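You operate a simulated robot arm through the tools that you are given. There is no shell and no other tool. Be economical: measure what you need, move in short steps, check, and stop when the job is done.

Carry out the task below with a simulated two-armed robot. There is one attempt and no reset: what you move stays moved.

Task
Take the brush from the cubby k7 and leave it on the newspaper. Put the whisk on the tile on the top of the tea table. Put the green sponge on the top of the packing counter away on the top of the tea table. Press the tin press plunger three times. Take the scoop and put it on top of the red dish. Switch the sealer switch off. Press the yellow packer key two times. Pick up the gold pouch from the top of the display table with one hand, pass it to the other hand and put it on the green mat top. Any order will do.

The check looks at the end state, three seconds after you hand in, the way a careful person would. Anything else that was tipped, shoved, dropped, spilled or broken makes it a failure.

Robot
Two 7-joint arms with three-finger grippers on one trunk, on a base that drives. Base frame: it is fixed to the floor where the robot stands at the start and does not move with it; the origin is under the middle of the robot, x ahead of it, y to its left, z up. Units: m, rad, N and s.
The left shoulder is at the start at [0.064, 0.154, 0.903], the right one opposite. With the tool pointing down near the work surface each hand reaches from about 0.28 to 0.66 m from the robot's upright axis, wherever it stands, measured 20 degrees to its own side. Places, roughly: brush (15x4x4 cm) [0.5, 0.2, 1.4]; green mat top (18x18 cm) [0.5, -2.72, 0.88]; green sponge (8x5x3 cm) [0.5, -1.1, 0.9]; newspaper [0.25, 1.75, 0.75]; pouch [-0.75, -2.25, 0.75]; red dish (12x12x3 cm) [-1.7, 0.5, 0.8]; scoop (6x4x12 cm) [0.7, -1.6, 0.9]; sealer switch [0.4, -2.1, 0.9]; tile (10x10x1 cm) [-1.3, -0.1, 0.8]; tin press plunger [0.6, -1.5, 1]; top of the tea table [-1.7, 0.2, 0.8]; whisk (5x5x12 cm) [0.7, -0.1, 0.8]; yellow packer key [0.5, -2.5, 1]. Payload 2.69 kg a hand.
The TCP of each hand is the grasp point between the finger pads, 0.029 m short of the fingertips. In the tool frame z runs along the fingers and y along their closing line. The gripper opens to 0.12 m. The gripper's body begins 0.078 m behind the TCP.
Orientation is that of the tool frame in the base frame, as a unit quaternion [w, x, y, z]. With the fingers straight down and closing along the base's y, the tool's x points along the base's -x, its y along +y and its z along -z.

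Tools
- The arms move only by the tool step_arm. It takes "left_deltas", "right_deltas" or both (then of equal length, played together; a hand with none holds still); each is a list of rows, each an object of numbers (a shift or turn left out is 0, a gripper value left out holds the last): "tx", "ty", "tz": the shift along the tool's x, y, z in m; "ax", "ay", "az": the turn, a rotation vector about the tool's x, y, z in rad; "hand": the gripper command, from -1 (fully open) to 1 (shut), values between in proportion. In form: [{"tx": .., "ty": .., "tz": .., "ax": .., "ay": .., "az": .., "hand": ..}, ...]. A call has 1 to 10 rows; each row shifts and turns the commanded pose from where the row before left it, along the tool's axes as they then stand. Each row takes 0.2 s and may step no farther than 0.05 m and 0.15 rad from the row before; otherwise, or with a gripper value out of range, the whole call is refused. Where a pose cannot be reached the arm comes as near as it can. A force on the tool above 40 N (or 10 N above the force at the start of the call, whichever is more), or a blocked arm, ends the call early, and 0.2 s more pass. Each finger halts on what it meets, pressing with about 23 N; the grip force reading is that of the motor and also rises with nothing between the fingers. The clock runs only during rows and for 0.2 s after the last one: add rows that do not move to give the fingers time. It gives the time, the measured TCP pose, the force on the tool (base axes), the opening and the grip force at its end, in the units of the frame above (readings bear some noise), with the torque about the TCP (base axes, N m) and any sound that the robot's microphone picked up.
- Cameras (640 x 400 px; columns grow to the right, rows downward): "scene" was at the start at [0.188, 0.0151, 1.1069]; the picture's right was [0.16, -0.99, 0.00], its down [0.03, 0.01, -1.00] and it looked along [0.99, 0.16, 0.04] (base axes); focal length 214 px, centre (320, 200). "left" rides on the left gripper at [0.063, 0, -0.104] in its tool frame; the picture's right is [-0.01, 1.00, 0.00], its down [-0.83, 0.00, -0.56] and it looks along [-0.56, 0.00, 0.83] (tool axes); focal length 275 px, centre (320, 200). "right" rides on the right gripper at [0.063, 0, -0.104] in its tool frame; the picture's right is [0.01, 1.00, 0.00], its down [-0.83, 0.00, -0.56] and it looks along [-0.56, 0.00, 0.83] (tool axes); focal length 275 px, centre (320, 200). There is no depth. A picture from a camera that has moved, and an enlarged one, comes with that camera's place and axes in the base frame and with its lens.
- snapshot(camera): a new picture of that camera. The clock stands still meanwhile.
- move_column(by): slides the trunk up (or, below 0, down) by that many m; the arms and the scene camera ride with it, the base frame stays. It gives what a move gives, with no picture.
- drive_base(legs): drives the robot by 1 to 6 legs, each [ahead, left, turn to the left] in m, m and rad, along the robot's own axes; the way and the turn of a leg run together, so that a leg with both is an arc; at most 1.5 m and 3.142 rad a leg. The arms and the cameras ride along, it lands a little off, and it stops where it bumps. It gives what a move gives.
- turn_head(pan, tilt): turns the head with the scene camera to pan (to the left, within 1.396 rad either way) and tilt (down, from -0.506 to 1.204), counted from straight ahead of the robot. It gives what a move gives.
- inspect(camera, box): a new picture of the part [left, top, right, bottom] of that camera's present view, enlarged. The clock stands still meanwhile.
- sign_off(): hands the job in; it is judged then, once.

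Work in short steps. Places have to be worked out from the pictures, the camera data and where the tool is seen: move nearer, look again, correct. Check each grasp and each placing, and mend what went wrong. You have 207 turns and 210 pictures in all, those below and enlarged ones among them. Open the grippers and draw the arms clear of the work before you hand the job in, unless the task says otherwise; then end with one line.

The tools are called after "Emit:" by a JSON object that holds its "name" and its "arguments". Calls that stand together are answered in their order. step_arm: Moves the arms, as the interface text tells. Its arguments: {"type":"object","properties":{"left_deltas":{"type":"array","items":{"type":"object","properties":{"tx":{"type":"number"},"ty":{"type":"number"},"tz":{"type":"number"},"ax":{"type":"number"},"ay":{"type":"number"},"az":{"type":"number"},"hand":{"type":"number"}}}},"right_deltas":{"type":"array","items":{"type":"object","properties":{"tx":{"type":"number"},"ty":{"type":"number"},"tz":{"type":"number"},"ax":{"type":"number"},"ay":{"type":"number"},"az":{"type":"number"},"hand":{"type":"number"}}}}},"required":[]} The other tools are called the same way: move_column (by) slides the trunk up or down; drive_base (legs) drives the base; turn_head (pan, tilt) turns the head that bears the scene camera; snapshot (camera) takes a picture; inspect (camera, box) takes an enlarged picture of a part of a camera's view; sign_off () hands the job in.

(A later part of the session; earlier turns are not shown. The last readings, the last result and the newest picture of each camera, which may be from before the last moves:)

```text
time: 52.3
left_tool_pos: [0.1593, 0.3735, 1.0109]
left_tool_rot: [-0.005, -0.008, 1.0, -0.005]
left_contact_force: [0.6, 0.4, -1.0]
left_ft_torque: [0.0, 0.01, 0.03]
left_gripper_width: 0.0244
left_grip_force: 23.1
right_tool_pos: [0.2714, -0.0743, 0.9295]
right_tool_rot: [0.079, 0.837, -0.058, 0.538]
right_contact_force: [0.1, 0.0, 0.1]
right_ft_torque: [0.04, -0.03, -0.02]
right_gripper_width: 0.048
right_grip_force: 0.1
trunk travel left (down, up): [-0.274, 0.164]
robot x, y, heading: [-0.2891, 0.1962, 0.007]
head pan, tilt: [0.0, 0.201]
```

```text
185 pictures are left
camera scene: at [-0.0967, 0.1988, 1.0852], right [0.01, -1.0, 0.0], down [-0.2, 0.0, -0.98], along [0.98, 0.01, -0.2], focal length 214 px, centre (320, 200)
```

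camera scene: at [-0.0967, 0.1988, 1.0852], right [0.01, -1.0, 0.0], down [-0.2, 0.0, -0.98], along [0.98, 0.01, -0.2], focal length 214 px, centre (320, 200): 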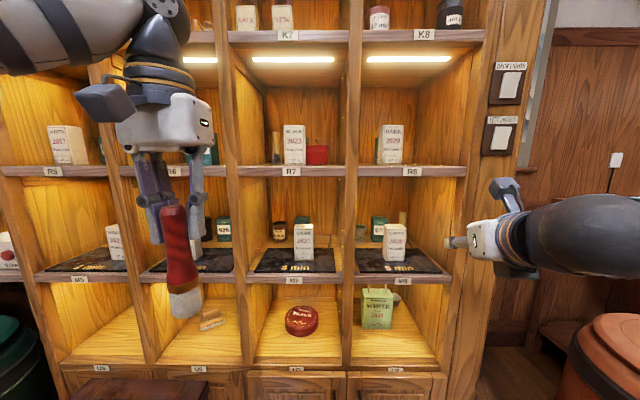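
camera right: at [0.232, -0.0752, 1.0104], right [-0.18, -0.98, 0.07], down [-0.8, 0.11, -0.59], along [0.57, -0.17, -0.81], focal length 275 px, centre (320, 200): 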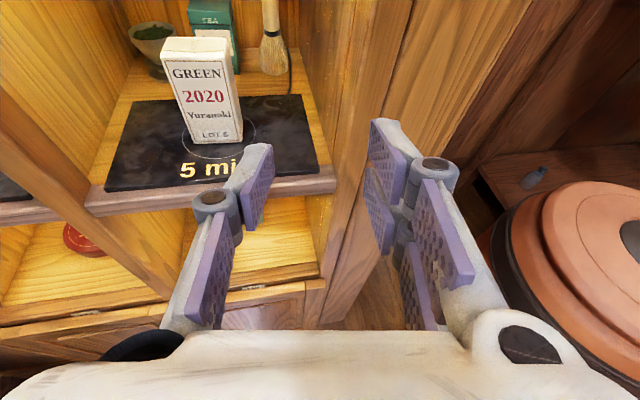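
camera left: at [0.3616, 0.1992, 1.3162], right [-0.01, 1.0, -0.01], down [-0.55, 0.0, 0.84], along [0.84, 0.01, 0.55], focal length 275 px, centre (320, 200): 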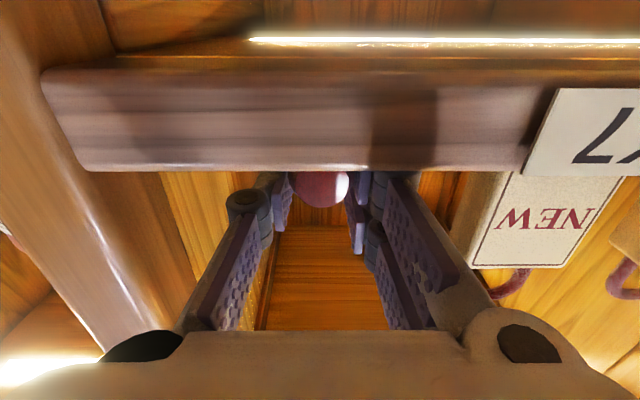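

Brush hangs safely from the left hand. Now I set the right hand: a bit more yaw (~20°), closing line levelled, at standoff (0.38, −0.10, 0.888), and look again.

Emit:
{"name": "step_arm", "arguments": {"right_deltas": [{"tz": 0.04, "tx": 0.003, "ty": 0.001, "hand": 0.33}, {"tz": 0.04, "tx": 0.003, "ty": 0.001}, {"tz": 0.038, "tx": 0.003, "ty": 0.001}, {"ax": -0.14}, {"az": 0.13}, {}]}}

Emit:
{"name": "snapshot", "arguments": {"camera": "right"}}

Emit:
{"name": "snapshot", "arguments": {"camera": "scene"}}

```text
time: 53.7
left_tool_pos: [0.1603, 0.3732, 1.0104]
left_tool_rot: [-0.005, -0.008, 1.0, -0.005]
left_contact_force: [-0.6, -0.7, -1.2]
left_ft_torque: [0.02, 0.01, -0.01]
left_gripper_width: 0.0246
left_grip_force: 23.5
right_tool_pos: [0.3779, -0.0995, 0.888]
right_tool_rot: [0.1, 0.822, -0.149, 0.541]
right_contact_force: [0.0, -0.9, 0.9]
right_ft_torque: [0.01, -0.01, -0.01]
right_gripper_width: 0.04
right_grip_force: 0.1
trunk travel left (down, up): [-0.274, 0.164]
robot x, y, heading: [-0.2903, 0.1975, 0.01]
head pan, tilt: [0.0, 0.201]
```

```text
184 pictures are left
camera right: at [0.3135, -0.0737, 0.9872], right [-0.35, -0.94, 0.01], down [-0.79, 0.29, -0.55], along [0.51, -0.2, -0.84], focal length 275 px, centre (320, 200)
```

right: 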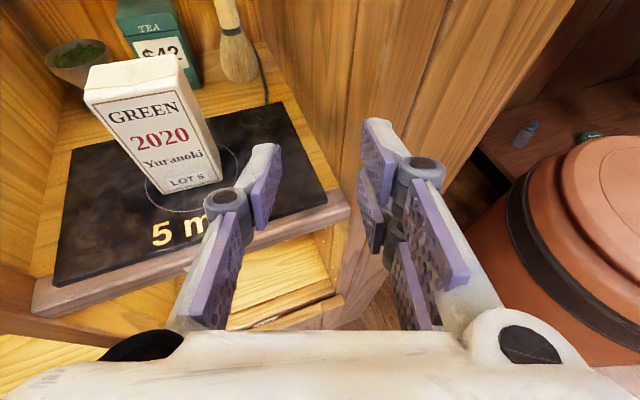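

```text
183 pictures are left
camera scene: at [-0.0967, 0.1991, 1.0852], right [0.01, -1.0, 0.0], down [-0.2, 0.0, -0.98], along [0.98, 0.01, -0.2], focal length 214 px, centre (320, 200)
```

scene: 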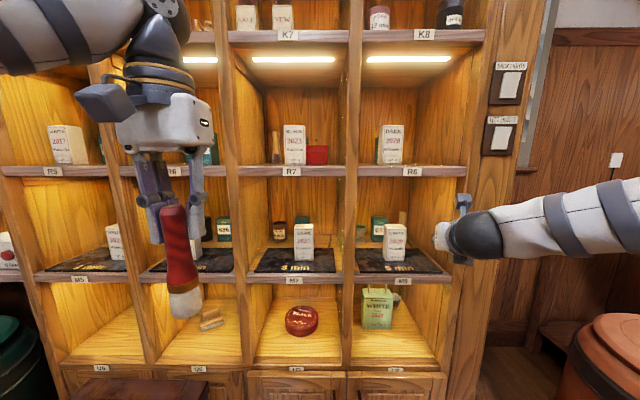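

The channel is clear: whisk ≈(0.648, −0.098), box right edge y≈−0.045. I advance level by 14 cm with the arm only and check reach and clearance.

Emit:
{"name": "step_arm", "arguments": {"right_deltas": [{"tx": 0.013, "ty": -0.01235, "tz": 0.0301}, {"tx": 0.013, "ty": -0.01235, "tz": 0.0301}, {"tx": 0.013, "ty": -0.01235, "tz": 0.0301}, {"tx": 0.013, "ty": -0.01235, "tz": 0.0301}]}}

Emit:
{"name": "snapshot", "arguments": {"camera": "right"}}

Emit:
{"name": "snapshot", "arguments": {"camera": "scene"}}

```text
time: 54.7
left_tool_pos: [0.1594, 0.3738, 1.0098]
left_tool_rot: [-0.006, -0.008, 1.0, -0.004]
left_contact_force: [0.0, -0.8, -1.3]
left_ft_torque: [0.01, -0.03, 0.01]
left_gripper_width: 0.0243
left_grip_force: 23.2
right_tool_pos: [0.5174, -0.0996, 0.8876]
right_tool_rot: [0.1, 0.822, -0.148, 0.54]
right_contact_force: [0.6, 0.5, 0.0]
right_ft_torque: [0.01, 0.03, 0.05]
right_gripper_width: 0.0402
right_grip_force: 0.1
trunk travel left (down, up): [-0.274, 0.164]
robot x, y, heading: [-0.2879, 0.1956, 0.011]
head pan, tilt: [0.0, 0.201]
```

```text
182 pictures are left
camera right: at [0.4526, -0.0742, 0.9865], right [-0.35, -0.94, 0.01], down [-0.79, 0.29, -0.54], along [0.51, -0.2, -0.84], focal length 275 px, centre (320, 200)
```

right: 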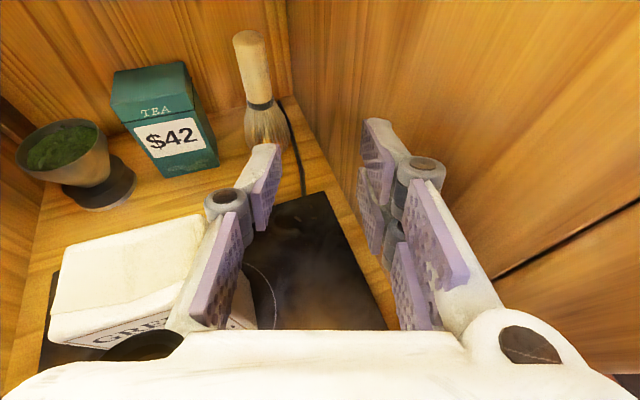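

```text
181 pictures are left
camera scene: at [-0.096, 0.199, 1.0851], right [0.01, -1.0, 0.0], down [-0.2, 0.0, -0.98], along [0.98, 0.01, -0.2], focal length 214 px, centre (320, 200)
```

scene: 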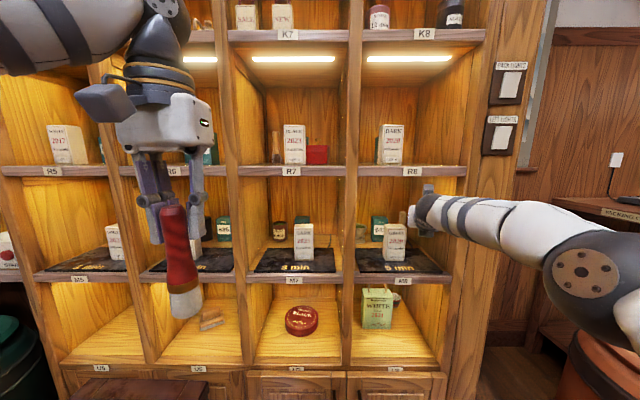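

Clear on all sides. I go 10 cm further level and check before the last bit.

Emit:
{"name": "step_arm", "arguments": {"right_deltas": [{"tx": 0.0123, "ty": -0.0118, "tz": 0.0287}, {"tx": 0.0123, "ty": -0.0118, "tz": 0.0287}, {"tx": 0.0123, "ty": -0.0118, "tz": 0.0287}]}}

Emit:
{"name": "snapshot", "arguments": {"camera": "right"}}

Emit:
{"name": "snapshot", "arguments": {"camera": "scene"}}

```text
time: 55.5
left_tool_pos: [0.1604, 0.3737, 1.0113]
left_tool_rot: [-0.005, -0.008, 1.0, -0.004]
left_contact_force: [0.8, 0.2, -1.1]
left_ft_torque: [0.03, 0.01, 0.01]
left_gripper_width: 0.0243
left_grip_force: 22.5
right_tool_pos: [0.5217, -0.107, 0.8824]
right_tool_rot: [0.102, 0.821, -0.149, 0.541]
right_contact_force: [-0.3, -0.4, 0.2]
right_ft_torque: [-0.03, 0.03, 0.01]
right_gripper_width: 0.0403
right_grip_force: 0.1
right hand out of reach, approached as far as the arm can: row 1, 2, 3
trunk travel left (down, up): [-0.274, 0.164]
robot x, y, heading: [-0.2909, 0.1977, 0.006]
head pan, tilt: [0.0, 0.201]
```

```text
180 pictures are left
camera right: at [0.4566, -0.0806, 0.9808], right [-0.35, -0.94, 0.01], down [-0.79, 0.29, -0.54], along [0.51, -0.2, -0.84], focal length 275 px, centre (320, 200)
```

right: 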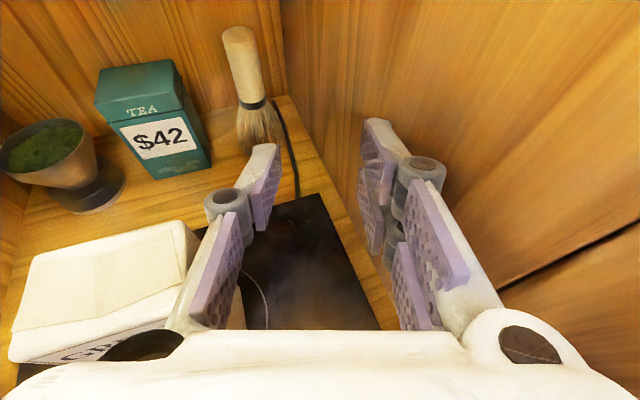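

```text
179 pictures are left
camera scene: at [-0.0966, 0.199, 1.0852], right [0.01, -1.0, 0.0], down [-0.2, 0.0, -0.98], along [0.98, 0.01, -0.2], focal length 214 px, centre (320, 200)
```

scene: 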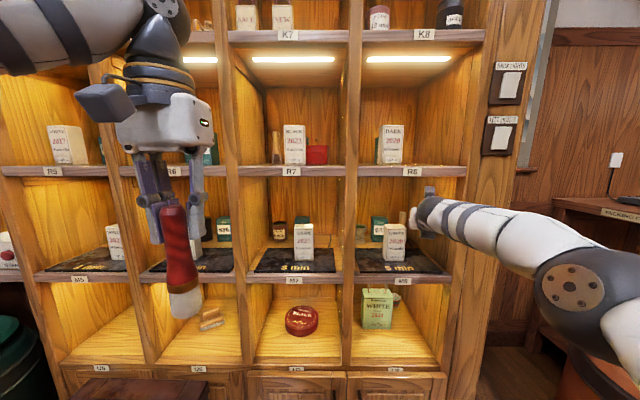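

The arm is at full stretch; the base must bring the rest. I ease back 2 cm to recentre y/z, then drive 9 cm ahead.

Emit:
{"name": "step_arm", "arguments": {"right_deltas": [{"tx": -0.0047, "tz": -0.0214}, {}]}}

Emit:
{"name": "drive_base", "arguments": {"legs": [[0.09, 0, 0]]}}

Emit:
{"name": "snapshot", "arguments": {"camera": "right"}}

```text
time: 56.1
left_tool_pos: [0.1602, 0.3732, 1.0109]
left_tool_rot: [-0.006, -0.009, 1.0, -0.006]
left_contact_force: [-0.7, 1.0, -1.7]
left_ft_torque: [-0.01, -0.02, 0.0]
left_gripper_width: 0.0245
left_grip_force: 22.7
right_tool_pos: [0.4994, -0.0986, 0.8872]
right_tool_rot: [0.101, 0.821, -0.149, 0.541]
right_contact_force: [-0.6, -0.3, 0.1]
right_ft_torque: [-0.04, 0.0, 0.0]
right_gripper_width: 0.0402
right_grip_force: 0.0
trunk travel left (down, up): [-0.274, 0.164]
robot x, y, heading: [-0.294, 0.1961, 0.011]
head pan, tilt: [0.0, 0.201]
```

```text
time: 57.2
left_tool_pos: [0.2474, 0.3736, 1.0095]
left_tool_rot: [-0.007, -0.01, 1.0, -0.007]
left_contact_force: [1.1, 0.3, -1.6]
left_ft_torque: [-0.02, 0.02, 0.05]
left_gripper_width: 0.0242
left_grip_force: 22.9
right_tool_pos: [0.5895, -0.0973, 0.8872]
right_tool_rot: [0.1, 0.822, -0.148, 0.541]
right_contact_force: [0.6, 0.1, -0.6]
right_ft_torque: [-0.03, 0.0, -0.05]
right_gripper_width: 0.0402
right_grip_force: 0.2
trunk travel left (down, up): [-0.274, 0.164]
robot x, y, heading: [-0.2038, 0.1958, 0.012]
head pan, tilt: [0.0, 0.201]
```

```text
178 pictures are left
camera right: at [0.5249, -0.0715, 0.9853], right [-0.35, -0.94, 0.01], down [-0.79, 0.29, -0.54], along [0.51, -0.2, -0.84], focal length 275 px, centre (320, 200)
```

right: 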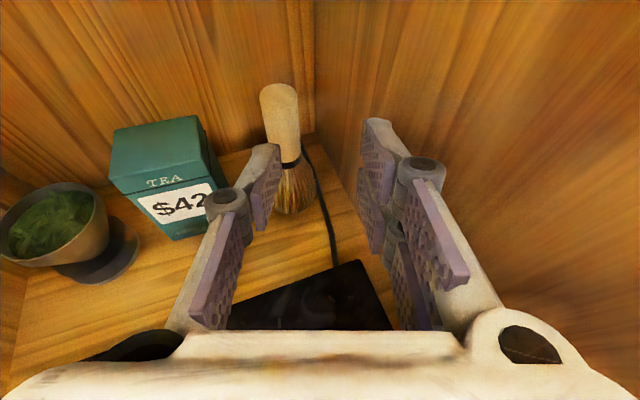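

Whisk axis now reads (0.667, −0.098), top ≈0.877. Drive 5.5 cm more, then the arm does the last 2 cm in and down.

Emit:
{"name": "drive_base", "arguments": {"legs": [[0.055, 0, 0]]}}

Emit:
{"name": "snapshot", "arguments": {"camera": "right"}}

```text
time: 58.1
left_tool_pos: [0.3038, 0.3768, 1.0102]
left_tool_rot: [-0.006, -0.009, 1.0, -0.005]
left_contact_force: [0.1, 0.5, -1.5]
left_ft_torque: [-0.02, 0.0, 0.01]
left_gripper_width: 0.0241
left_grip_force: 22.4
right_tool_pos: [0.6456, -0.0951, 0.8878]
right_tool_rot: [0.101, 0.822, -0.148, 0.541]
right_contact_force: [-0.3, -0.3, -0.3]
right_ft_torque: [0.01, 0.01, -0.02]
right_gripper_width: 0.0403
right_grip_force: 0.1
trunk travel left (down, up): [-0.274, 0.164]
robot x, y, heading: [-0.1435, 0.198, 0.006]
head pan, tilt: [0.0, 0.201]
```

```text
177 pictures are left
camera right: at [0.5803, -0.0696, 0.9852], right [-0.35, -0.94, 0.01], down [-0.79, 0.29, -0.54], along [0.51, -0.2, -0.84], focal length 275 px, centre (320, 200)
```

right: 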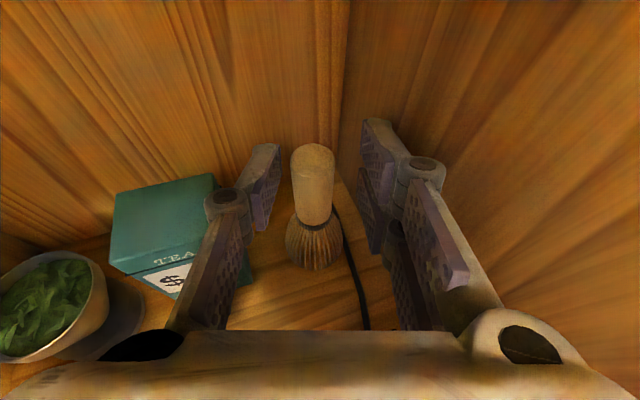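

The whisk handle sits between the fingers. I lower 22 mm and advance 12 mm, then close.

Emit:
{"name": "step_arm", "arguments": {"right_deltas": [{"tx": -0.0079, "ty": -0.0021, "tz": 0.0095}, {"tx": -0.0079, "ty": -0.0021, "tz": 0.0095}, {}, {"hand": 1}, {}, {}, {}]}}

Emit:
{"name": "snapshot", "arguments": {"camera": "right"}}

```text
time: 58.7
left_tool_pos: [0.3034, 0.3773, 1.0098]
left_tool_rot: [-0.005, -0.008, 1.0, -0.007]
left_contact_force: [0.1, -0.1, -1.3]
left_ft_torque: [-0.04, 0.0, 0.01]
left_gripper_width: 0.024
left_grip_force: 22.9
right_tool_pos: [0.6563, -0.0957, 0.8826]
right_tool_rot: [0.099, 0.814, -0.15, 0.552]
right_contact_force: [2.6, -0.4, 16.6]
right_ft_torque: [0.88, 1.77, -0.13]
right_gripper_width: 0.0401
right_grip_force: 0.1
trunk travel left (down, up): [-0.274, 0.164]
robot x, y, heading: [-0.1508, 0.1979, 0.014]
head pan, tilt: [0.0, 0.201]
stopped in row 2 (right hand): the force on the tool passed its limit at 47 N (the readings are from after the stop); the commanded pose is now the measured one
```

```text
176 pictures are left
camera right: at [0.5892, -0.07, 0.9793], right [-0.35, -0.94, 0.0], down [-0.77, 0.29, -0.57], along [0.53, -0.2, -0.82], focal length 275 px, centre (320, 200)
```

right: 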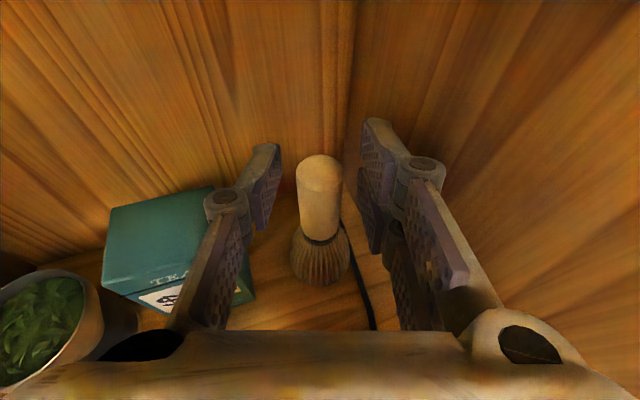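

The force reading places the contact at the gripper body's corner on the tea box's top edge. I'll pitch 10° steeper (body rises over the box) and lower the fingers about 13 mm.

Emit:
{"name": "step_arm", "arguments": {"right_deltas": [{"tx": 0.005}, {"ay": -0.09}, {"ay": -0.09}, {"tx": -0.0056, "tz": 0.008}, {"tx": -0.0056, "tz": 0.008}, {}]}}

Emit:
{"name": "snapshot", "arguments": {"camera": "right"}}

Emit:
{"name": "inspect", "arguments": {"camera": "scene", "box": [340, 160, 500, 290]}}

```text
time: 60.1
left_tool_pos: [0.3025, 0.3753, 1.0108]
left_tool_rot: [-0.006, -0.009, 1.0, -0.006]
left_contact_force: [-0.6, 0.5, -1.1]
left_ft_torque: [0.0, -0.04, -0.04]
left_gripper_width: 0.0237
left_grip_force: 22.9
right_tool_pos: [0.6508, -0.1038, 0.8572]
right_tool_rot: [0.086, 0.863, -0.157, 0.473]
right_contact_force: [-0.1, -0.3, 0.0]
right_ft_torque: [0.0, 0.02, 0.01]
right_gripper_width: 0.0404
right_grip_force: 0.1
right hand out of reach, approached as far as the arm can: row 3, 5
trunk travel left (down, up): [-0.274, 0.164]
robot x, y, heading: [-0.1444, 0.1925, 0.015]
head pan, tilt: [0.0, 0.201]
```

```text
175 pictures are left
camera right: at [0.6022, -0.0844, 0.9659], right [-0.35, -0.94, 0.0], down [-0.86, 0.32, -0.4], along [0.37, -0.14, -0.92], focal length 275 px, centre (320, 200)
```

right: 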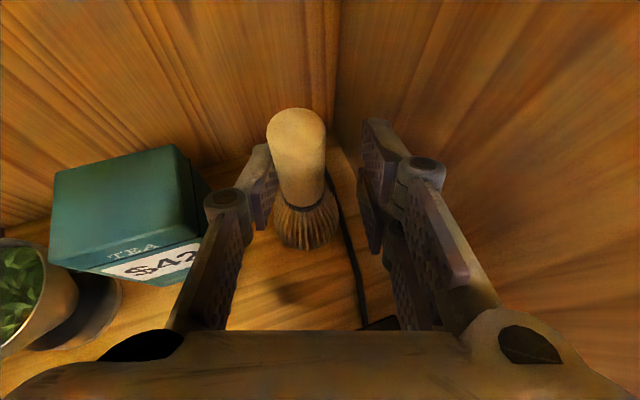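

```text
3.08 times, centred on (420, 225) of scene
camera zoom: at [0.047, 0.2007, 1.0852], right [0.01, -1.0, 0.0], down [-0.2, 0.0, -0.98], along [0.98, 0.01, -0.2], focal length 660 px, centre (12, 123)
```

zoom: 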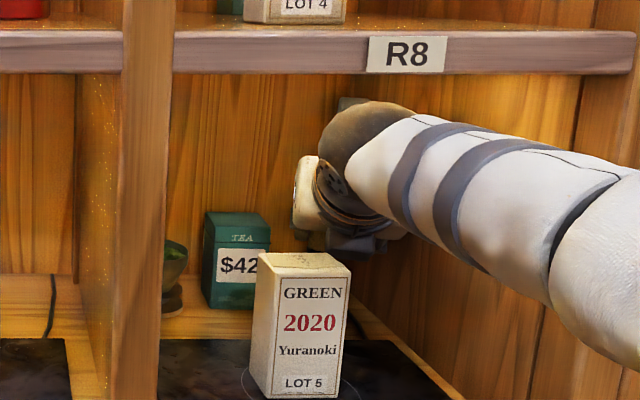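

The box stands untouched, and the hand is now lower (TCP z 0.857) but the handle is about 1 cm left of centre. A small drive ahead brings it closer, then a sidestep left.

Emit:
{"name": "drive_base", "arguments": {"legs": [[0.015, 0, 0]]}}

Emit:
{"name": "step_arm", "arguments": {"right_deltas": [{"ty": -0.005}, {}]}}

Emit:
{"name": "snapshot", "arguments": {"camera": "right"}}

```text
time: 60.9
left_tool_pos: [0.3187, 0.3754, 1.0102]
left_tool_rot: [-0.006, -0.008, 1.0, -0.006]
left_contact_force: [1.1, 0.8, -1.5]
left_ft_torque: [0.01, 0.01, -0.03]
left_gripper_width: 0.0232
left_grip_force: 22.8
right_tool_pos: [0.6664, -0.103, 0.8573]
right_tool_rot: [0.085, 0.863, -0.157, 0.473]
right_contact_force: [0.2, -0.1, 0.1]
right_ft_torque: [0.01, 0.02, -0.02]
right_gripper_width: 0.0401
right_grip_force: 0.0
trunk travel left (down, up): [-0.274, 0.164]
robot x, y, heading: [-0.1321, 0.1967, 0.014]
head pan, tilt: [0.0, 0.201]
```

```text
time: 61.5
left_tool_pos: [0.3178, 0.376, 1.0112]
left_tool_rot: [-0.005, -0.01, 1.0, -0.006]
left_contact_force: [0.3, -0.3, -1.1]
left_ft_torque: [0.0, -0.01, -0.01]
left_gripper_width: 0.0231
left_grip_force: 23.0
right_tool_pos: [0.6659, -0.0996, 0.8578]
right_tool_rot: [0.086, 0.863, -0.159, 0.472]
right_contact_force: [1.2, -0.3, -0.3]
right_ft_torque: [-0.01, -0.03, 0.02]
right_gripper_width: 0.0402
right_grip_force: 0.0
trunk travel left (down, up): [-0.274, 0.164]
robot x, y, heading: [-0.1311, 0.1969, 0.007]
head pan, tilt: [0.0, 0.201]
```

```text
173 pictures are left
camera right: at [0.6175, -0.0801, 0.9656], right [-0.35, -0.94, 0.0], down [-0.86, 0.32, -0.4], along [0.38, -0.14, -0.92], focal length 275 px, centre (320, 200)
```

right: 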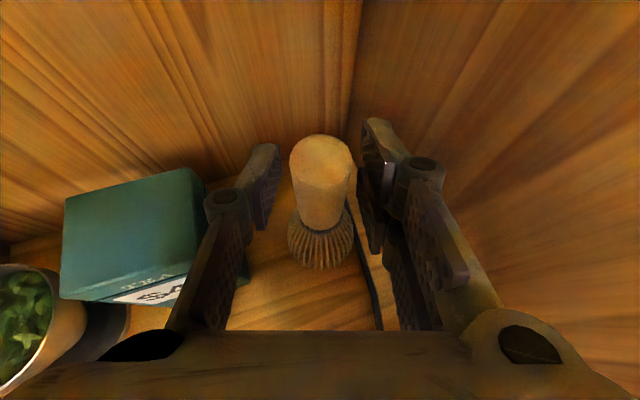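

Handle centred between the pads. Close.

Emit:
{"name": "step_arm", "arguments": {"right_deltas": [{"hand": 1}, {}, {}]}}

Emit:
{"name": "snapshot", "arguments": {"camera": "right"}}

```text
time: 62.3
left_tool_pos: [0.318, 0.3754, 1.0093]
left_tool_rot: [-0.005, -0.009, 1.0, -0.007]
left_contact_force: [-0.2, 0.1, -1.5]
left_ft_torque: [0.04, -0.01, -0.01]
left_gripper_width: 0.0217
left_grip_force: 22.6
right_tool_pos: [0.6669, -0.0994, 0.8569]
right_tool_rot: [0.085, 0.863, -0.158, 0.472]
right_contact_force: [0.7, -0.4, 1.2]
right_ft_torque: [-0.05, 0.01, -0.03]
right_gripper_width: 0.0197
right_grip_force: 22.9
trunk travel left (down, up): [-0.274, 0.164]
robot x, y, heading: [-0.1264, 0.1966, 0.006]
head pan, tilt: [0.0, 0.201]
```

```text
172 pictures are left
camera right: at [0.6176, -0.0801, 0.9656], right [-0.35, -0.94, 0.0], down [-0.86, 0.32, -0.4], along [0.38, -0.14, -0.92], focal length 275 px, centre (320, 200)
```

right: 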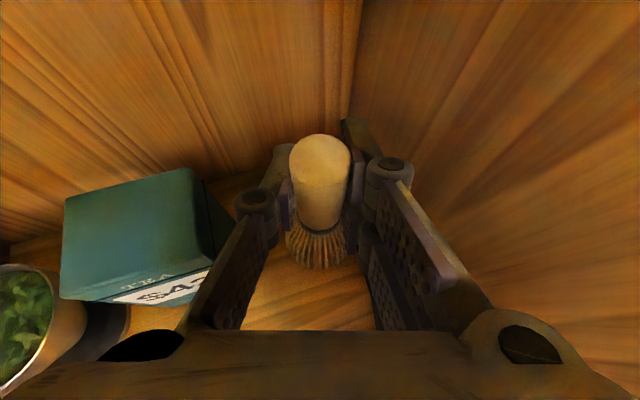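

Whisk gripped at 20 mm. The left width has crept from 25 to 21.7 mm, so I check whether the brush is slipping.

Emit:
{"name": "snapshot", "arguments": {"camera": "left"}}

Emit:
{"name": "snapshot", "arguments": {"camera": "scene"}}

```text
171 pictures are left
camera left: at [0.2549, 0.3767, 1.1154], right [-0.01, 1.0, -0.01], down [0.84, 0.02, 0.55], along [0.55, 0.0, -0.84], focal length 275 px, centre (320, 200)
```

left: 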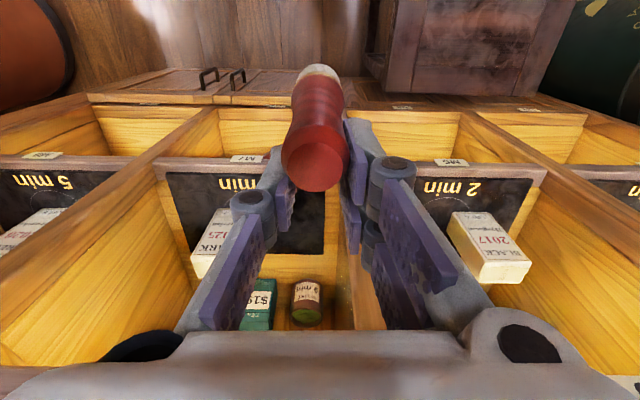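

```text
170 pictures are left
camera scene: at [0.0618, 0.2008, 1.0852], right [0.01, -1.0, 0.0], down [-0.2, 0.0, -0.98], along [0.98, 0.01, -0.2], focal length 214 px, centre (320, 200)
```

scene: 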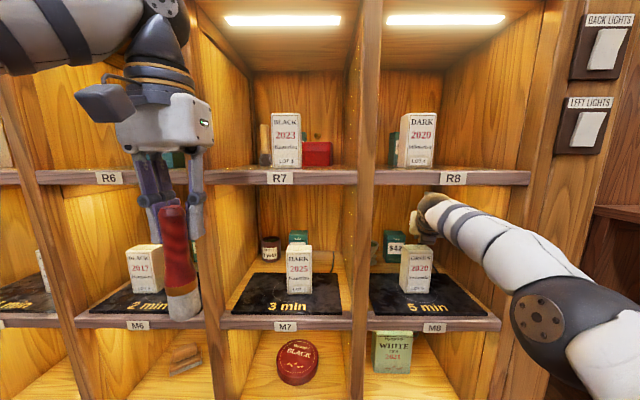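

Time stands still for pictures, so I enlarge the left grip to see how the brush sits in the pads.

Emit:
{"name": "inspect", "arguments": {"camera": "left", "box": [220, 40, 440, 260]}}

Emit:
{"name": "inspect", "arguments": {"camera": "scene", "box": [100, 120, 260, 330]}}

```text
1.82 times, centred on (330, 150) of left
camera zoom: at [0.2549, 0.3767, 1.1154], right [-0.01, 1.0, -0.01], down [0.84, 0.02, 0.55], along [0.55, 0.0, -0.84], focal length 500 px, centre (302, 291)
```

zoom: 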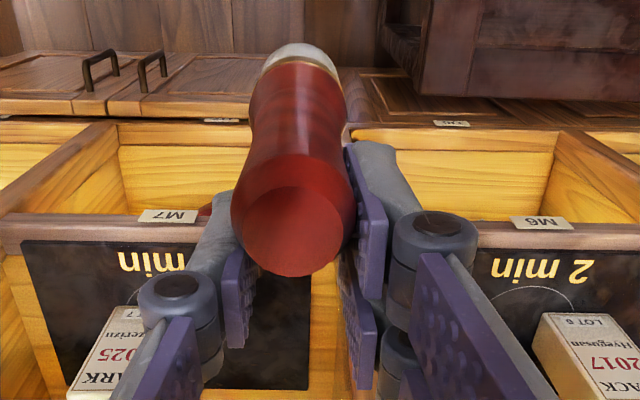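

```text
1.90 times, centred on (180, 225) of scene
camera zoom: at [0.0618, 0.2008, 1.0852], right [0.01, -1.0, 0.0], down [-0.2, 0.0, -0.98], along [0.98, 0.01, -0.2], focal length 408 px, centre (587, 152)
```

zoom: 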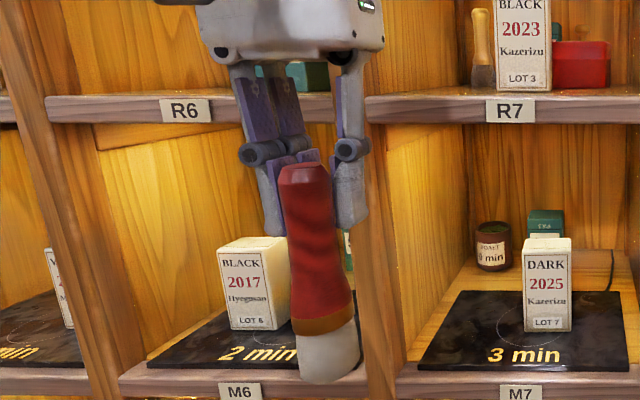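

The brush is sliding lengthwise (about 12 mm) because the hand points down. I tilt the left hand forward again while lifting the whisk 2 cm, then back out at once.

Emit:
{"name": "step_arm", "arguments": {"left_deltas": [{"ay": -0.149}, {"ay": -0.149}, {"ay": -0.149}, {"ay": -0.149}, {"ay": -0.149}], "right_deltas": [{"tx": 0.008, "tz": -0.0055}, {"tx": 0.008, "tz": -0.0055}, {}, {}, {}]}}

Emit:
{"name": "snapshot", "arguments": {"camera": "right"}}

Emit:
{"name": "drive_base", "arguments": {"legs": [[-0.35, 0, 0]]}}

Emit:
{"name": "step_arm", "arguments": {"left_deltas": [{"ay": -0.149}, {"ay": -0.149}, {"ay": -0.149}, {"ay": -0.149}, {"ay": -0.149}]}}

Emit:
{"name": "snapshot", "arguments": {"camera": "left"}}

Emit:
{"name": "snapshot", "arguments": {"camera": "scene"}}

```text
time: 63.5
left_tool_pos: [0.3176, 0.3753, 1.0099]
left_tool_rot: [0.359, -0.011, 0.933, -0.003]
left_contact_force: [-0.5, -0.5, -0.3]
left_ft_torque: [0.0, 0.01, 0.02]
left_gripper_width: 0.0
left_grip_force: 23.2
right_tool_pos: [0.6641, -0.0997, 0.876]
right_tool_rot: [0.085, 0.863, -0.157, 0.472]
right_contact_force: [0.0, 1.0, 0.1]
right_ft_torque: [0.0, -0.01, 0.01]
right_gripper_width: 0.0198
right_grip_force: 23.1
right hand out of reach, approached as far as the arm can: row 1
trunk travel left (down, up): [-0.274, 0.164]
robot x, y, heading: [-0.1314, 0.2003, 0.012]
head pan, tilt: [0.0, 0.201]
```

```text
167 pictures are left
camera right: at [0.6149, -0.0802, 0.9848], right [-0.35, -0.94, 0.0], down [-0.86, 0.32, -0.4], along [0.38, -0.14, -0.92], focal length 275 px, centre (320, 200)
```

right: 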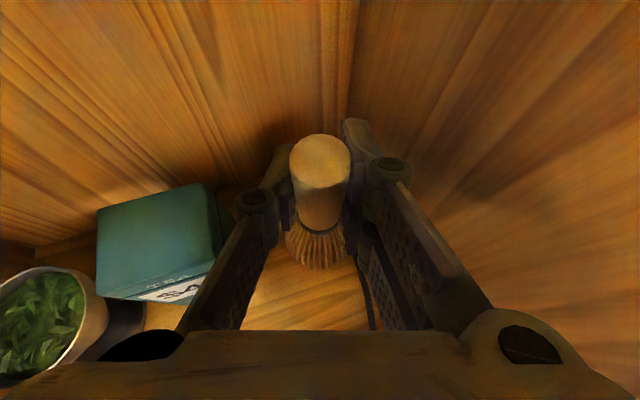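

```text
time: 65.8
left_tool_pos: [-0.0367, 0.3719, 1.0109]
left_tool_rot: [0.359, -0.011, 0.933, -0.002]
left_contact_force: [1.4, -0.8, -0.2]
left_ft_torque: [0.03, 0.03, 0.0]
left_gripper_width: 0.0
left_grip_force: 22.5
right_tool_pos: [0.308, -0.1043, 0.8765]
right_tool_rot: [0.086, 0.862, -0.158, 0.473]
right_contact_force: [-0.8, 0.2, 0.5]
right_ft_torque: [0.03, 0.0, 0.01]
right_gripper_width: 0.0195
right_grip_force: 23.9
trunk travel left (down, up): [-0.274, 0.164]
robot x, y, heading: [-0.4873, 0.1925, 0.002]
head pan, tilt: [0.0, 0.201]
```

```text
time: 67.0
left_tool_pos: [-0.0264, 0.3682, 1.0189]
left_tool_rot: [0.675, -0.01, 0.738, 0.001]
left_contact_force: [-0.7, 0.3, -0.1]
left_ft_torque: [-0.02, 0.0, 0.02]
left_gripper_width: 0.0
left_grip_force: 22.8
left hand out of reach, approached as far as the arm can: row 5
right_tool_pos: [0.3083, -0.1043, 0.876]
right_tool_rot: [0.086, 0.863, -0.158, 0.473]
right_contact_force: [-0.1, 0.5, -1.1]
right_ft_torque: [-0.02, 0.02, 0.03]
right_gripper_width: 0.0196
right_grip_force: 22.9
trunk travel left (down, up): [-0.274, 0.164]
robot x, y, heading: [-0.4848, 0.1956, 0.006]
head pan, tilt: [0.0, 0.201]
```

```text
166 pictures are left
camera left: at [-0.1375, 0.367, 0.9646], right [-0.02, 1.0, -0.01], down [-0.48, 0.0, 0.88], along [0.88, 0.02, 0.48], focal length 275 px, centre (320, 200)
```

left: 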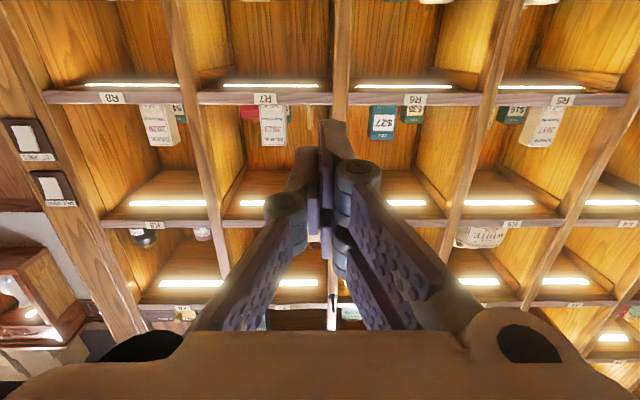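

```text
165 pictures are left
camera scene: at [-0.293, 0.197, 1.0852], right [0.01, -1.0, 0.0], down [-0.2, 0.0, -0.98], along [0.98, 0.01, -0.2], focal length 214 px, centre (320, 200)
```

scene: 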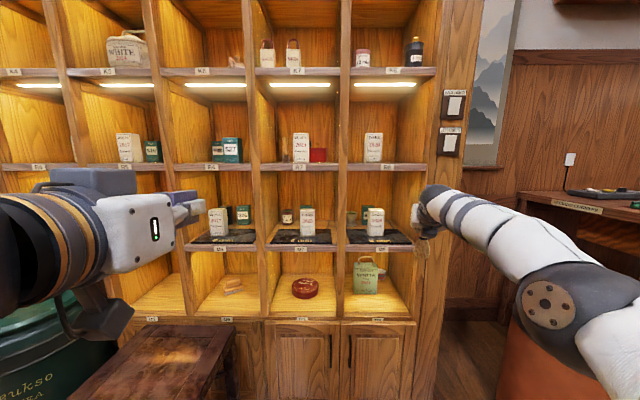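

The brush slipped out. I look down to find where it fell.

Emit:
{"name": "turn_head", "arguments": {"pan": 0.25, "tilt": 0.8}}

Emit:
{"name": "snapshot", "arguments": {"camera": "scene"}}

```text
time: 68.0
left_tool_pos: [-0.0269, 0.3682, 1.0182]
left_tool_rot: [0.674, -0.011, 0.739, 0.003]
left_contact_force: [0.1, -0.3, 0.3]
left_ft_torque: [-0.04, 0.01, 0.01]
left_gripper_width: 0.0
left_grip_force: 23.1
right_tool_pos: [0.3078, -0.1035, 0.8764]
right_tool_rot: [0.087, 0.863, -0.159, 0.473]
right_contact_force: [0.2, -0.4, 0.2]
right_ft_torque: [-0.01, 0.0, 0.01]
right_gripper_width: 0.0197
right_grip_force: 23.2
trunk travel left (down, up): [-0.274, 0.164]
robot x, y, heading: [-0.4855, 0.2002, 0.008]
head pan, tilt: [0.25, 0.799]
```

```text
164 pictures are left
camera scene: at [-0.3085, 0.217, 1.0317], right [0.25, -0.97, 0.0], down [-0.69, -0.18, -0.7], along [0.67, 0.18, -0.72], focal length 214 px, centre (320, 200)
```

scene: 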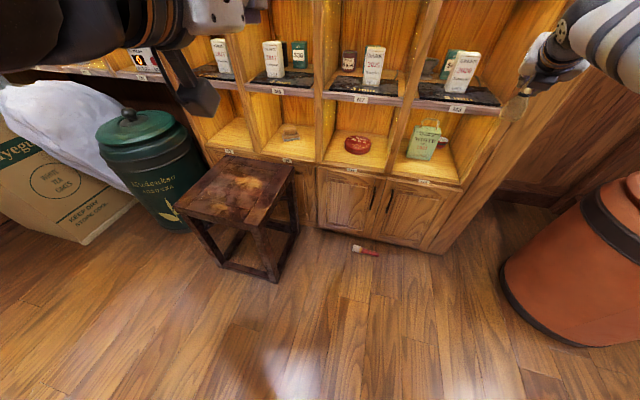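

The brush lies on the floor near (0.334, 0.14), within possible reach with the trunk down. I'll pull the whisk hand in, and turn the left hand to point down with its closing line along x.

Emit:
{"name": "step_arm", "arguments": {"left_deltas": [{"ay": 0.148, "hand": -0.3}, {"ay": 0.148}, {"ay": 0.148}, {"ay": 0.148}, {"ay": 0.148}, {"ay": 0.148}, {"ay": 0.148}, {"ay": 0.148}, {"ay": 0.148}, {"ay": 0.148}], "right_deltas": [{"tx": -0.0114, "ty": 0.0276, "tz": -0.0311}, {"tx": -0.0114, "ty": 0.0276, "tz": -0.0311}, {"tx": -0.0114, "ty": 0.0276, "tz": -0.0311}, {"tx": -0.0114, "ty": 0.0276, "tz": -0.0311}, {"tx": -0.0114, "ty": 0.0276, "tz": -0.0311}, {"tx": -0.0114, "ty": 0.0276, "tz": -0.0311}, {"tx": -0.0114, "ty": 0.0276, "tz": -0.0311}, {}, {}, {}]}}

Emit:
{"name": "step_arm", "arguments": {"left_deltas": [{"az": 0.149}, {"az": 0.149}, {"az": 0.149}, {"az": 0.149}, {"az": 0.149}, {"az": 0.149}, {"az": 0.149}, {"az": 0.149}, {"az": 0.149}, {"az": 0.149}]}}

Emit:
{"name": "snapshot", "arguments": {"camera": "scene"}}

```text
time: 70.2
left_tool_pos: [-0.0271, 0.3685, 1.0151]
left_tool_rot: [-0.001, -0.008, 1.0, -0.006]
left_contact_force: [0.4, -0.3, 0.4]
left_ft_torque: [0.0, 0.01, 0.03]
left_gripper_width: 0.0781
left_grip_force: 0.1
right_tool_pos: [0.2572, -0.2291, 0.9868]
right_tool_rot: [0.085, 0.863, -0.157, 0.472]
right_contact_force: [-0.3, -0.5, -1.1]
right_ft_torque: [0.01, 0.01, -0.01]
right_gripper_width: 0.0194
right_grip_force: 22.3
right hand out of reach, approached as far as the arm can: row 1, 2, 3, 4, 5, 6, 7
trunk travel left (down, up): [-0.274, 0.164]
robot x, y, heading: [-0.487, 0.1961, 0.004]
head pan, tilt: [0.25, 0.799]
```

```text
time: 72.4
left_tool_pos: [-0.0263, 0.3685, 1.0157]
left_tool_rot: [0.005, 0.673, 0.74, -0.004]
left_contact_force: [0.1, -0.4, 1.0]
left_ft_torque: [-0.03, -0.01, -0.01]
left_gripper_width: 0.0779
left_grip_force: 0.1
left hand out of reach, approached as far as the arm can: row 1
right_tool_pos: [0.257, -0.2292, 0.9868]
right_tool_rot: [0.087, 0.863, -0.158, 0.471]
right_contact_force: [-0.2, -0.6, -0.4]
right_ft_torque: [0.01, -0.02, 0.01]
right_gripper_width: 0.0197
right_grip_force: 23.3
trunk travel left (down, up): [-0.274, 0.164]
robot x, y, heading: [-0.4872, 0.1934, 0.014]
head pan, tilt: [0.25, 0.799]
```

```text
163 pictures are left
camera scene: at [-0.3085, 0.217, 1.0316], right [0.26, -0.97, 0.0], down [-0.69, -0.18, -0.7], along [0.67, 0.18, -0.72], focal length 214 px, centre (320, 200)
```

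scene: 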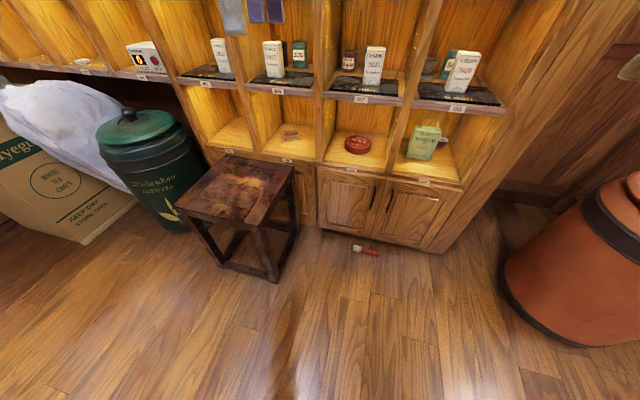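

Right hand still holds the whisk firmly but doesn't retract well in this posture, so I'll deliver the whisk first. I turn left 90° and look at the tea table.

Emit:
{"name": "drive_base", "arguments": {"legs": [[0, 0, 1.57]]}}

Emit:
{"name": "turn_head", "arguments": {"pan": 1.1, "tilt": 0.35}}

Emit:
{"name": "snapshot", "arguments": {"camera": "scene"}}

Emit:
{"name": "turn_head", "arguments": {"pan": 0.0, "tilt": 0.35}}

Emit:
{"name": "snapshot", "arguments": {"camera": "scene"}}

```text
time: 76.6
left_tool_pos: [-0.6627, 0.6532, 1.0145]
left_tool_rot: [0.006, -0.051, 0.999, 0.0]
left_contact_force: [0.0, -0.6, -0.8]
left_ft_torque: [0.0, -0.02, -0.01]
left_gripper_width: 0.0779
left_grip_force: 0.1
right_tool_pos: [-0.0666, 0.9392, 0.9878]
right_tool_rot: [-0.273, 0.721, 0.5, 0.394]
right_contact_force: [0.0, 0.4, -1.0]
right_ft_torque: [-0.04, -0.03, 0.01]
right_gripper_width: 0.0198
right_grip_force: 22.9
trunk travel left (down, up): [-0.274, 0.164]
robot x, y, heading: [-0.4858, 0.1929, 1.584]
head pan, tilt: [0.25, 0.799]
```

```text
time: 77.8
left_tool_pos: [-0.6622, 0.6538, 1.0151]
left_tool_rot: [0.006, -0.051, 0.999, 0.0]
left_contact_force: [-0.5, 0.8, 0.7]
left_ft_torque: [-0.01, 0.01, 0.01]
left_gripper_width: 0.0781
left_grip_force: 0.0
right_tool_pos: [-0.0677, 0.9388, 0.9876]
right_tool_rot: [-0.273, 0.721, 0.5, 0.394]
right_contact_force: [-0.1, -0.7, 0.7]
right_ft_torque: [-0.02, 0.0, 0.03]
right_gripper_width: 0.0196
right_grip_force: 23.3
trunk travel left (down, up): [-0.274, 0.164]
robot x, y, heading: [-0.4869, 0.1957, 1.586]
head pan, tilt: [1.1, 0.351]
```

```text
162 pictures are left
camera scene: at [-0.571, 0.3367, 1.0712], right [0.44, 0.9, 0.0], down [0.31, -0.15, -0.94], along [-0.84, 0.42, -0.34], focal length 214 px, centre (320, 200)
```

scene: 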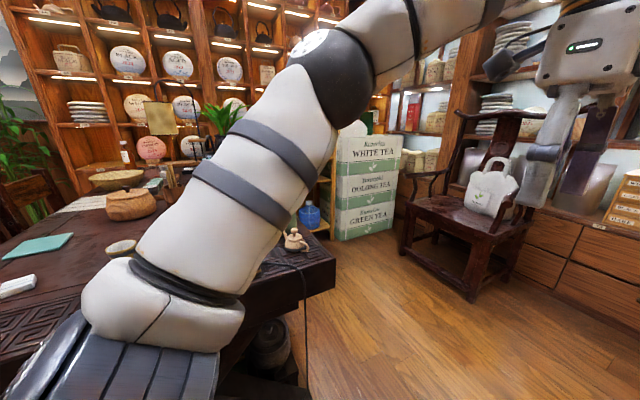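

```text
time: 79.1
left_tool_pos: [-0.6626, 0.653, 1.0157]
left_tool_rot: [0.006, -0.051, 0.999, 0.0]
left_contact_force: [-0.4, -0.2, 0.6]
left_ft_torque: [-0.02, 0.03, -0.01]
left_gripper_width: 0.078
left_grip_force: 0.0
right_tool_pos: [-0.0675, 0.9399, 0.9878]
right_tool_rot: [-0.273, 0.721, 0.5, 0.394]
right_contact_force: [0.4, -0.4, -0.3]
right_ft_torque: [0.03, 0.01, -0.02]
right_gripper_width: 0.0196
right_grip_force: 23.0
trunk travel left (down, up): [-0.274, 0.164]
robot x, y, heading: [-0.4849, 0.1936, 1.588]
head pan, tilt: [0.0, 0.351]
```

```text
161 pictures are left
camera scene: at [-0.4888, 0.3885, 1.0712], right [1.0, 0.01, 0.0], down [0.0, -0.34, -0.94], along [-0.01, 0.94, -0.34], focal length 214 px, centre (320, 200)
```

scene: 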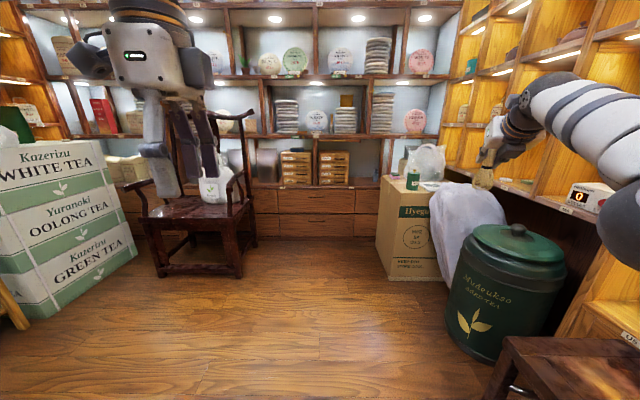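

The tea table's near edge is at x≈−0.91. I raise the trunk for clearance, turn on to face the table and look.

Emit:
{"name": "move_column", "arguments": {"by": 0.12}}

Emit:
{"name": "drive_base", "arguments": {"legs": [[0, -0.1, 0], [0, 0, 1.555]]}}

Emit:
{"name": "turn_head", "arguments": {"pan": 0.2, "tilt": 0.5}}

Emit:
{"name": "snapshot", "arguments": {"camera": "scene"}}

```text
time: 80.6
left_tool_pos: [-0.6627, 0.6547, 1.1334]
left_tool_rot: [0.006, -0.05, 0.999, -0.001]
left_contact_force: [-0.2, 0.8, -0.7]
left_ft_torque: [-0.02, 0.03, 0.03]
left_gripper_width: 0.078
left_grip_force: 0.0
right_tool_pos: [-0.0663, 0.8772, 1.2574]
right_tool_rot: [-0.352, 0.687, 0.455, 0.444]
right_contact_force: [-0.1, 0.0, -0.2]
right_ft_torque: [-0.02, 0.02, -0.02]
right_gripper_width: 0.0201
right_grip_force: 23.1
trunk travel left (down, up): [-0.394, 0.044]
robot x, y, heading: [-0.4855, 0.1943, 1.584]
head pan, tilt: [0.0, 0.351]
```

```text
time: 85.8
left_tool_pos: [-0.8487, 0.0301, 1.1359]
left_tool_rot: [-0.005, 0.734, -0.679, -0.005]
left_contact_force: [-0.5, -0.7, 0.7]
left_ft_torque: [0.0, -0.01, -0.03]
left_gripper_width: 0.0779
left_grip_force: 0.1
right_tool_pos: [-1.0588, 0.6316, 1.2603]
right_tool_rot: [-0.561, 0.175, 0.806, 0.072]
right_contact_force: [0.0, -0.3, 0.2]
right_ft_torque: [-0.01, -0.01, -0.02]
right_gripper_width: 0.0199
right_grip_force: 23.1
trunk travel left (down, up): [-0.394, 0.044]
robot x, y, heading: [-0.3877, 0.1987, 3.13]
head pan, tilt: [0.0, 0.351]
```

```text
time: 86.6
left_tool_pos: [-0.8496, 0.0307, 1.1353]
left_tool_rot: [-0.004, 0.734, -0.679, -0.004]
left_contact_force: [0.1, -0.2, -0.4]
left_ft_torque: [0.02, 0.03, -0.04]
left_gripper_width: 0.0778
left_grip_force: 0.0
right_tool_pos: [-1.0583, 0.6314, 1.2595]
right_tool_rot: [-0.562, 0.175, 0.805, 0.072]
right_contact_force: [0.2, -0.5, -0.7]
right_ft_torque: [-0.01, 0.0, 0.02]
right_gripper_width: 0.0197
right_grip_force: 22.9
trunk travel left (down, up): [-0.394, 0.044]
robot x, y, heading: [-0.3845, 0.1953, 3.131]
head pan, tilt: [0.201, 0.499]
```

```text
160 pictures are left
camera scene: at [-0.5259, 0.1803, 1.1902], right [-0.19, 0.98, 0.0], down [0.47, 0.09, -0.88], along [-0.86, -0.17, -0.48], focal length 214 px, centre (320, 200)
```

scene: 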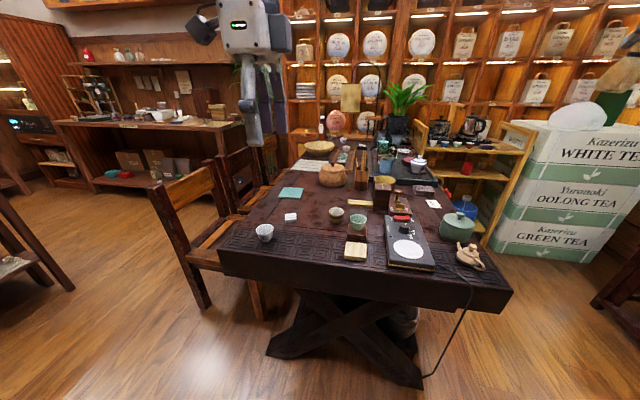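

The teal tile is at about (−1.27, −0.09) on the table (near edge x≈−0.90). I drive to about (−0.50, −0.20) with trunk still up, then check the whisk.

Emit:
{"name": "drive_base", "arguments": {"legs": [[0.05, 0.38, 0]]}}

Emit:
{"name": "turn_head", "arguments": {"pan": -0.2, "tilt": 0.4}}

Emit:
{"name": "snapshot", "arguments": {"camera": "scene"}}

Emit:
{"name": "snapshot", "arguments": {"camera": "right"}}

```text
time: 90.0
left_tool_pos: [-0.905, -0.3439, 1.1346]
left_tool_rot: [-0.004, 0.735, -0.678, -0.005]
left_contact_force: [1.5, 0.7, -0.5]
left_ft_torque: [0.04, 0.0, 0.0]
left_gripper_width: 0.078
left_grip_force: 0.0
right_tool_pos: [-1.113, 0.2568, 1.2592]
right_tool_rot: [-0.562, 0.174, 0.805, 0.071]
right_contact_force: [0.7, -0.4, 0.4]
right_ft_torque: [-0.04, -0.03, -0.03]
right_gripper_width: 0.0196
right_grip_force: 23.1
trunk travel left (down, up): [-0.394, 0.044]
robot x, y, heading: [-0.4435, -0.178, 3.134]
head pan, tilt: [0.201, 0.499]
```

```text
time: 90.9
left_tool_pos: [-0.9037, -0.3436, 1.1347]
left_tool_rot: [-0.004, 0.734, -0.679, -0.005]
left_contact_force: [-0.1, 0.4, 0.5]
left_ft_torque: [-0.02, -0.01, 0.01]
left_gripper_width: 0.0779
left_grip_force: 0.1
right_tool_pos: [-1.1146, 0.2576, 1.2592]
right_tool_rot: [-0.563, 0.174, 0.805, 0.071]
right_contact_force: [1.3, 0.6, -0.2]
right_ft_torque: [-0.01, -0.01, -0.02]
right_gripper_width: 0.0198
right_grip_force: 22.9
trunk travel left (down, up): [-0.394, 0.044]
robot x, y, heading: [-0.4423, -0.1796, 3.135]
head pan, tilt: [-0.201, 0.4]
```

```text
159 pictures are left
camera scene: at [-0.5818, -0.1571, 1.1993], right [0.21, 0.98, 0.0], down [0.38, -0.08, -0.92], along [-0.9, 0.19, -0.39], focal length 214 px, centre (320, 200)
```

scene: 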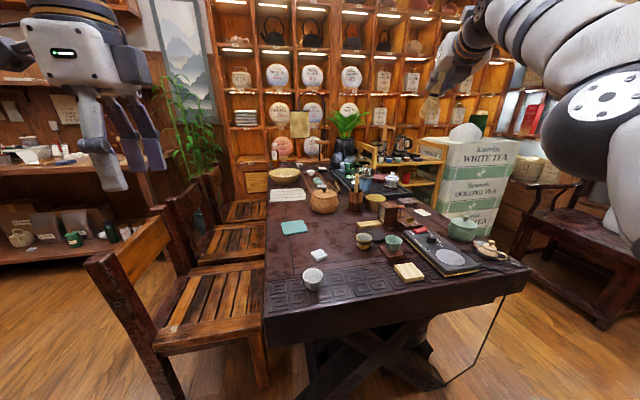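

```text
158 pictures are left
camera right: at [-1.0398, 0.2375, 1.3545], right [0.36, 0.93, -0.08], down [0.75, -0.34, -0.58], along [-0.56, 0.15, -0.81], focal length 275 px, centre (320, 200)
```

right: 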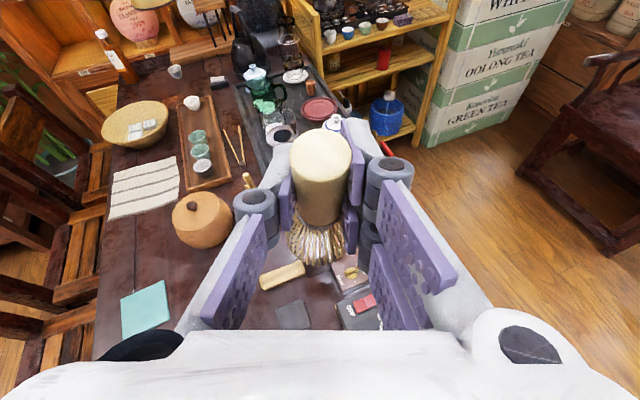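

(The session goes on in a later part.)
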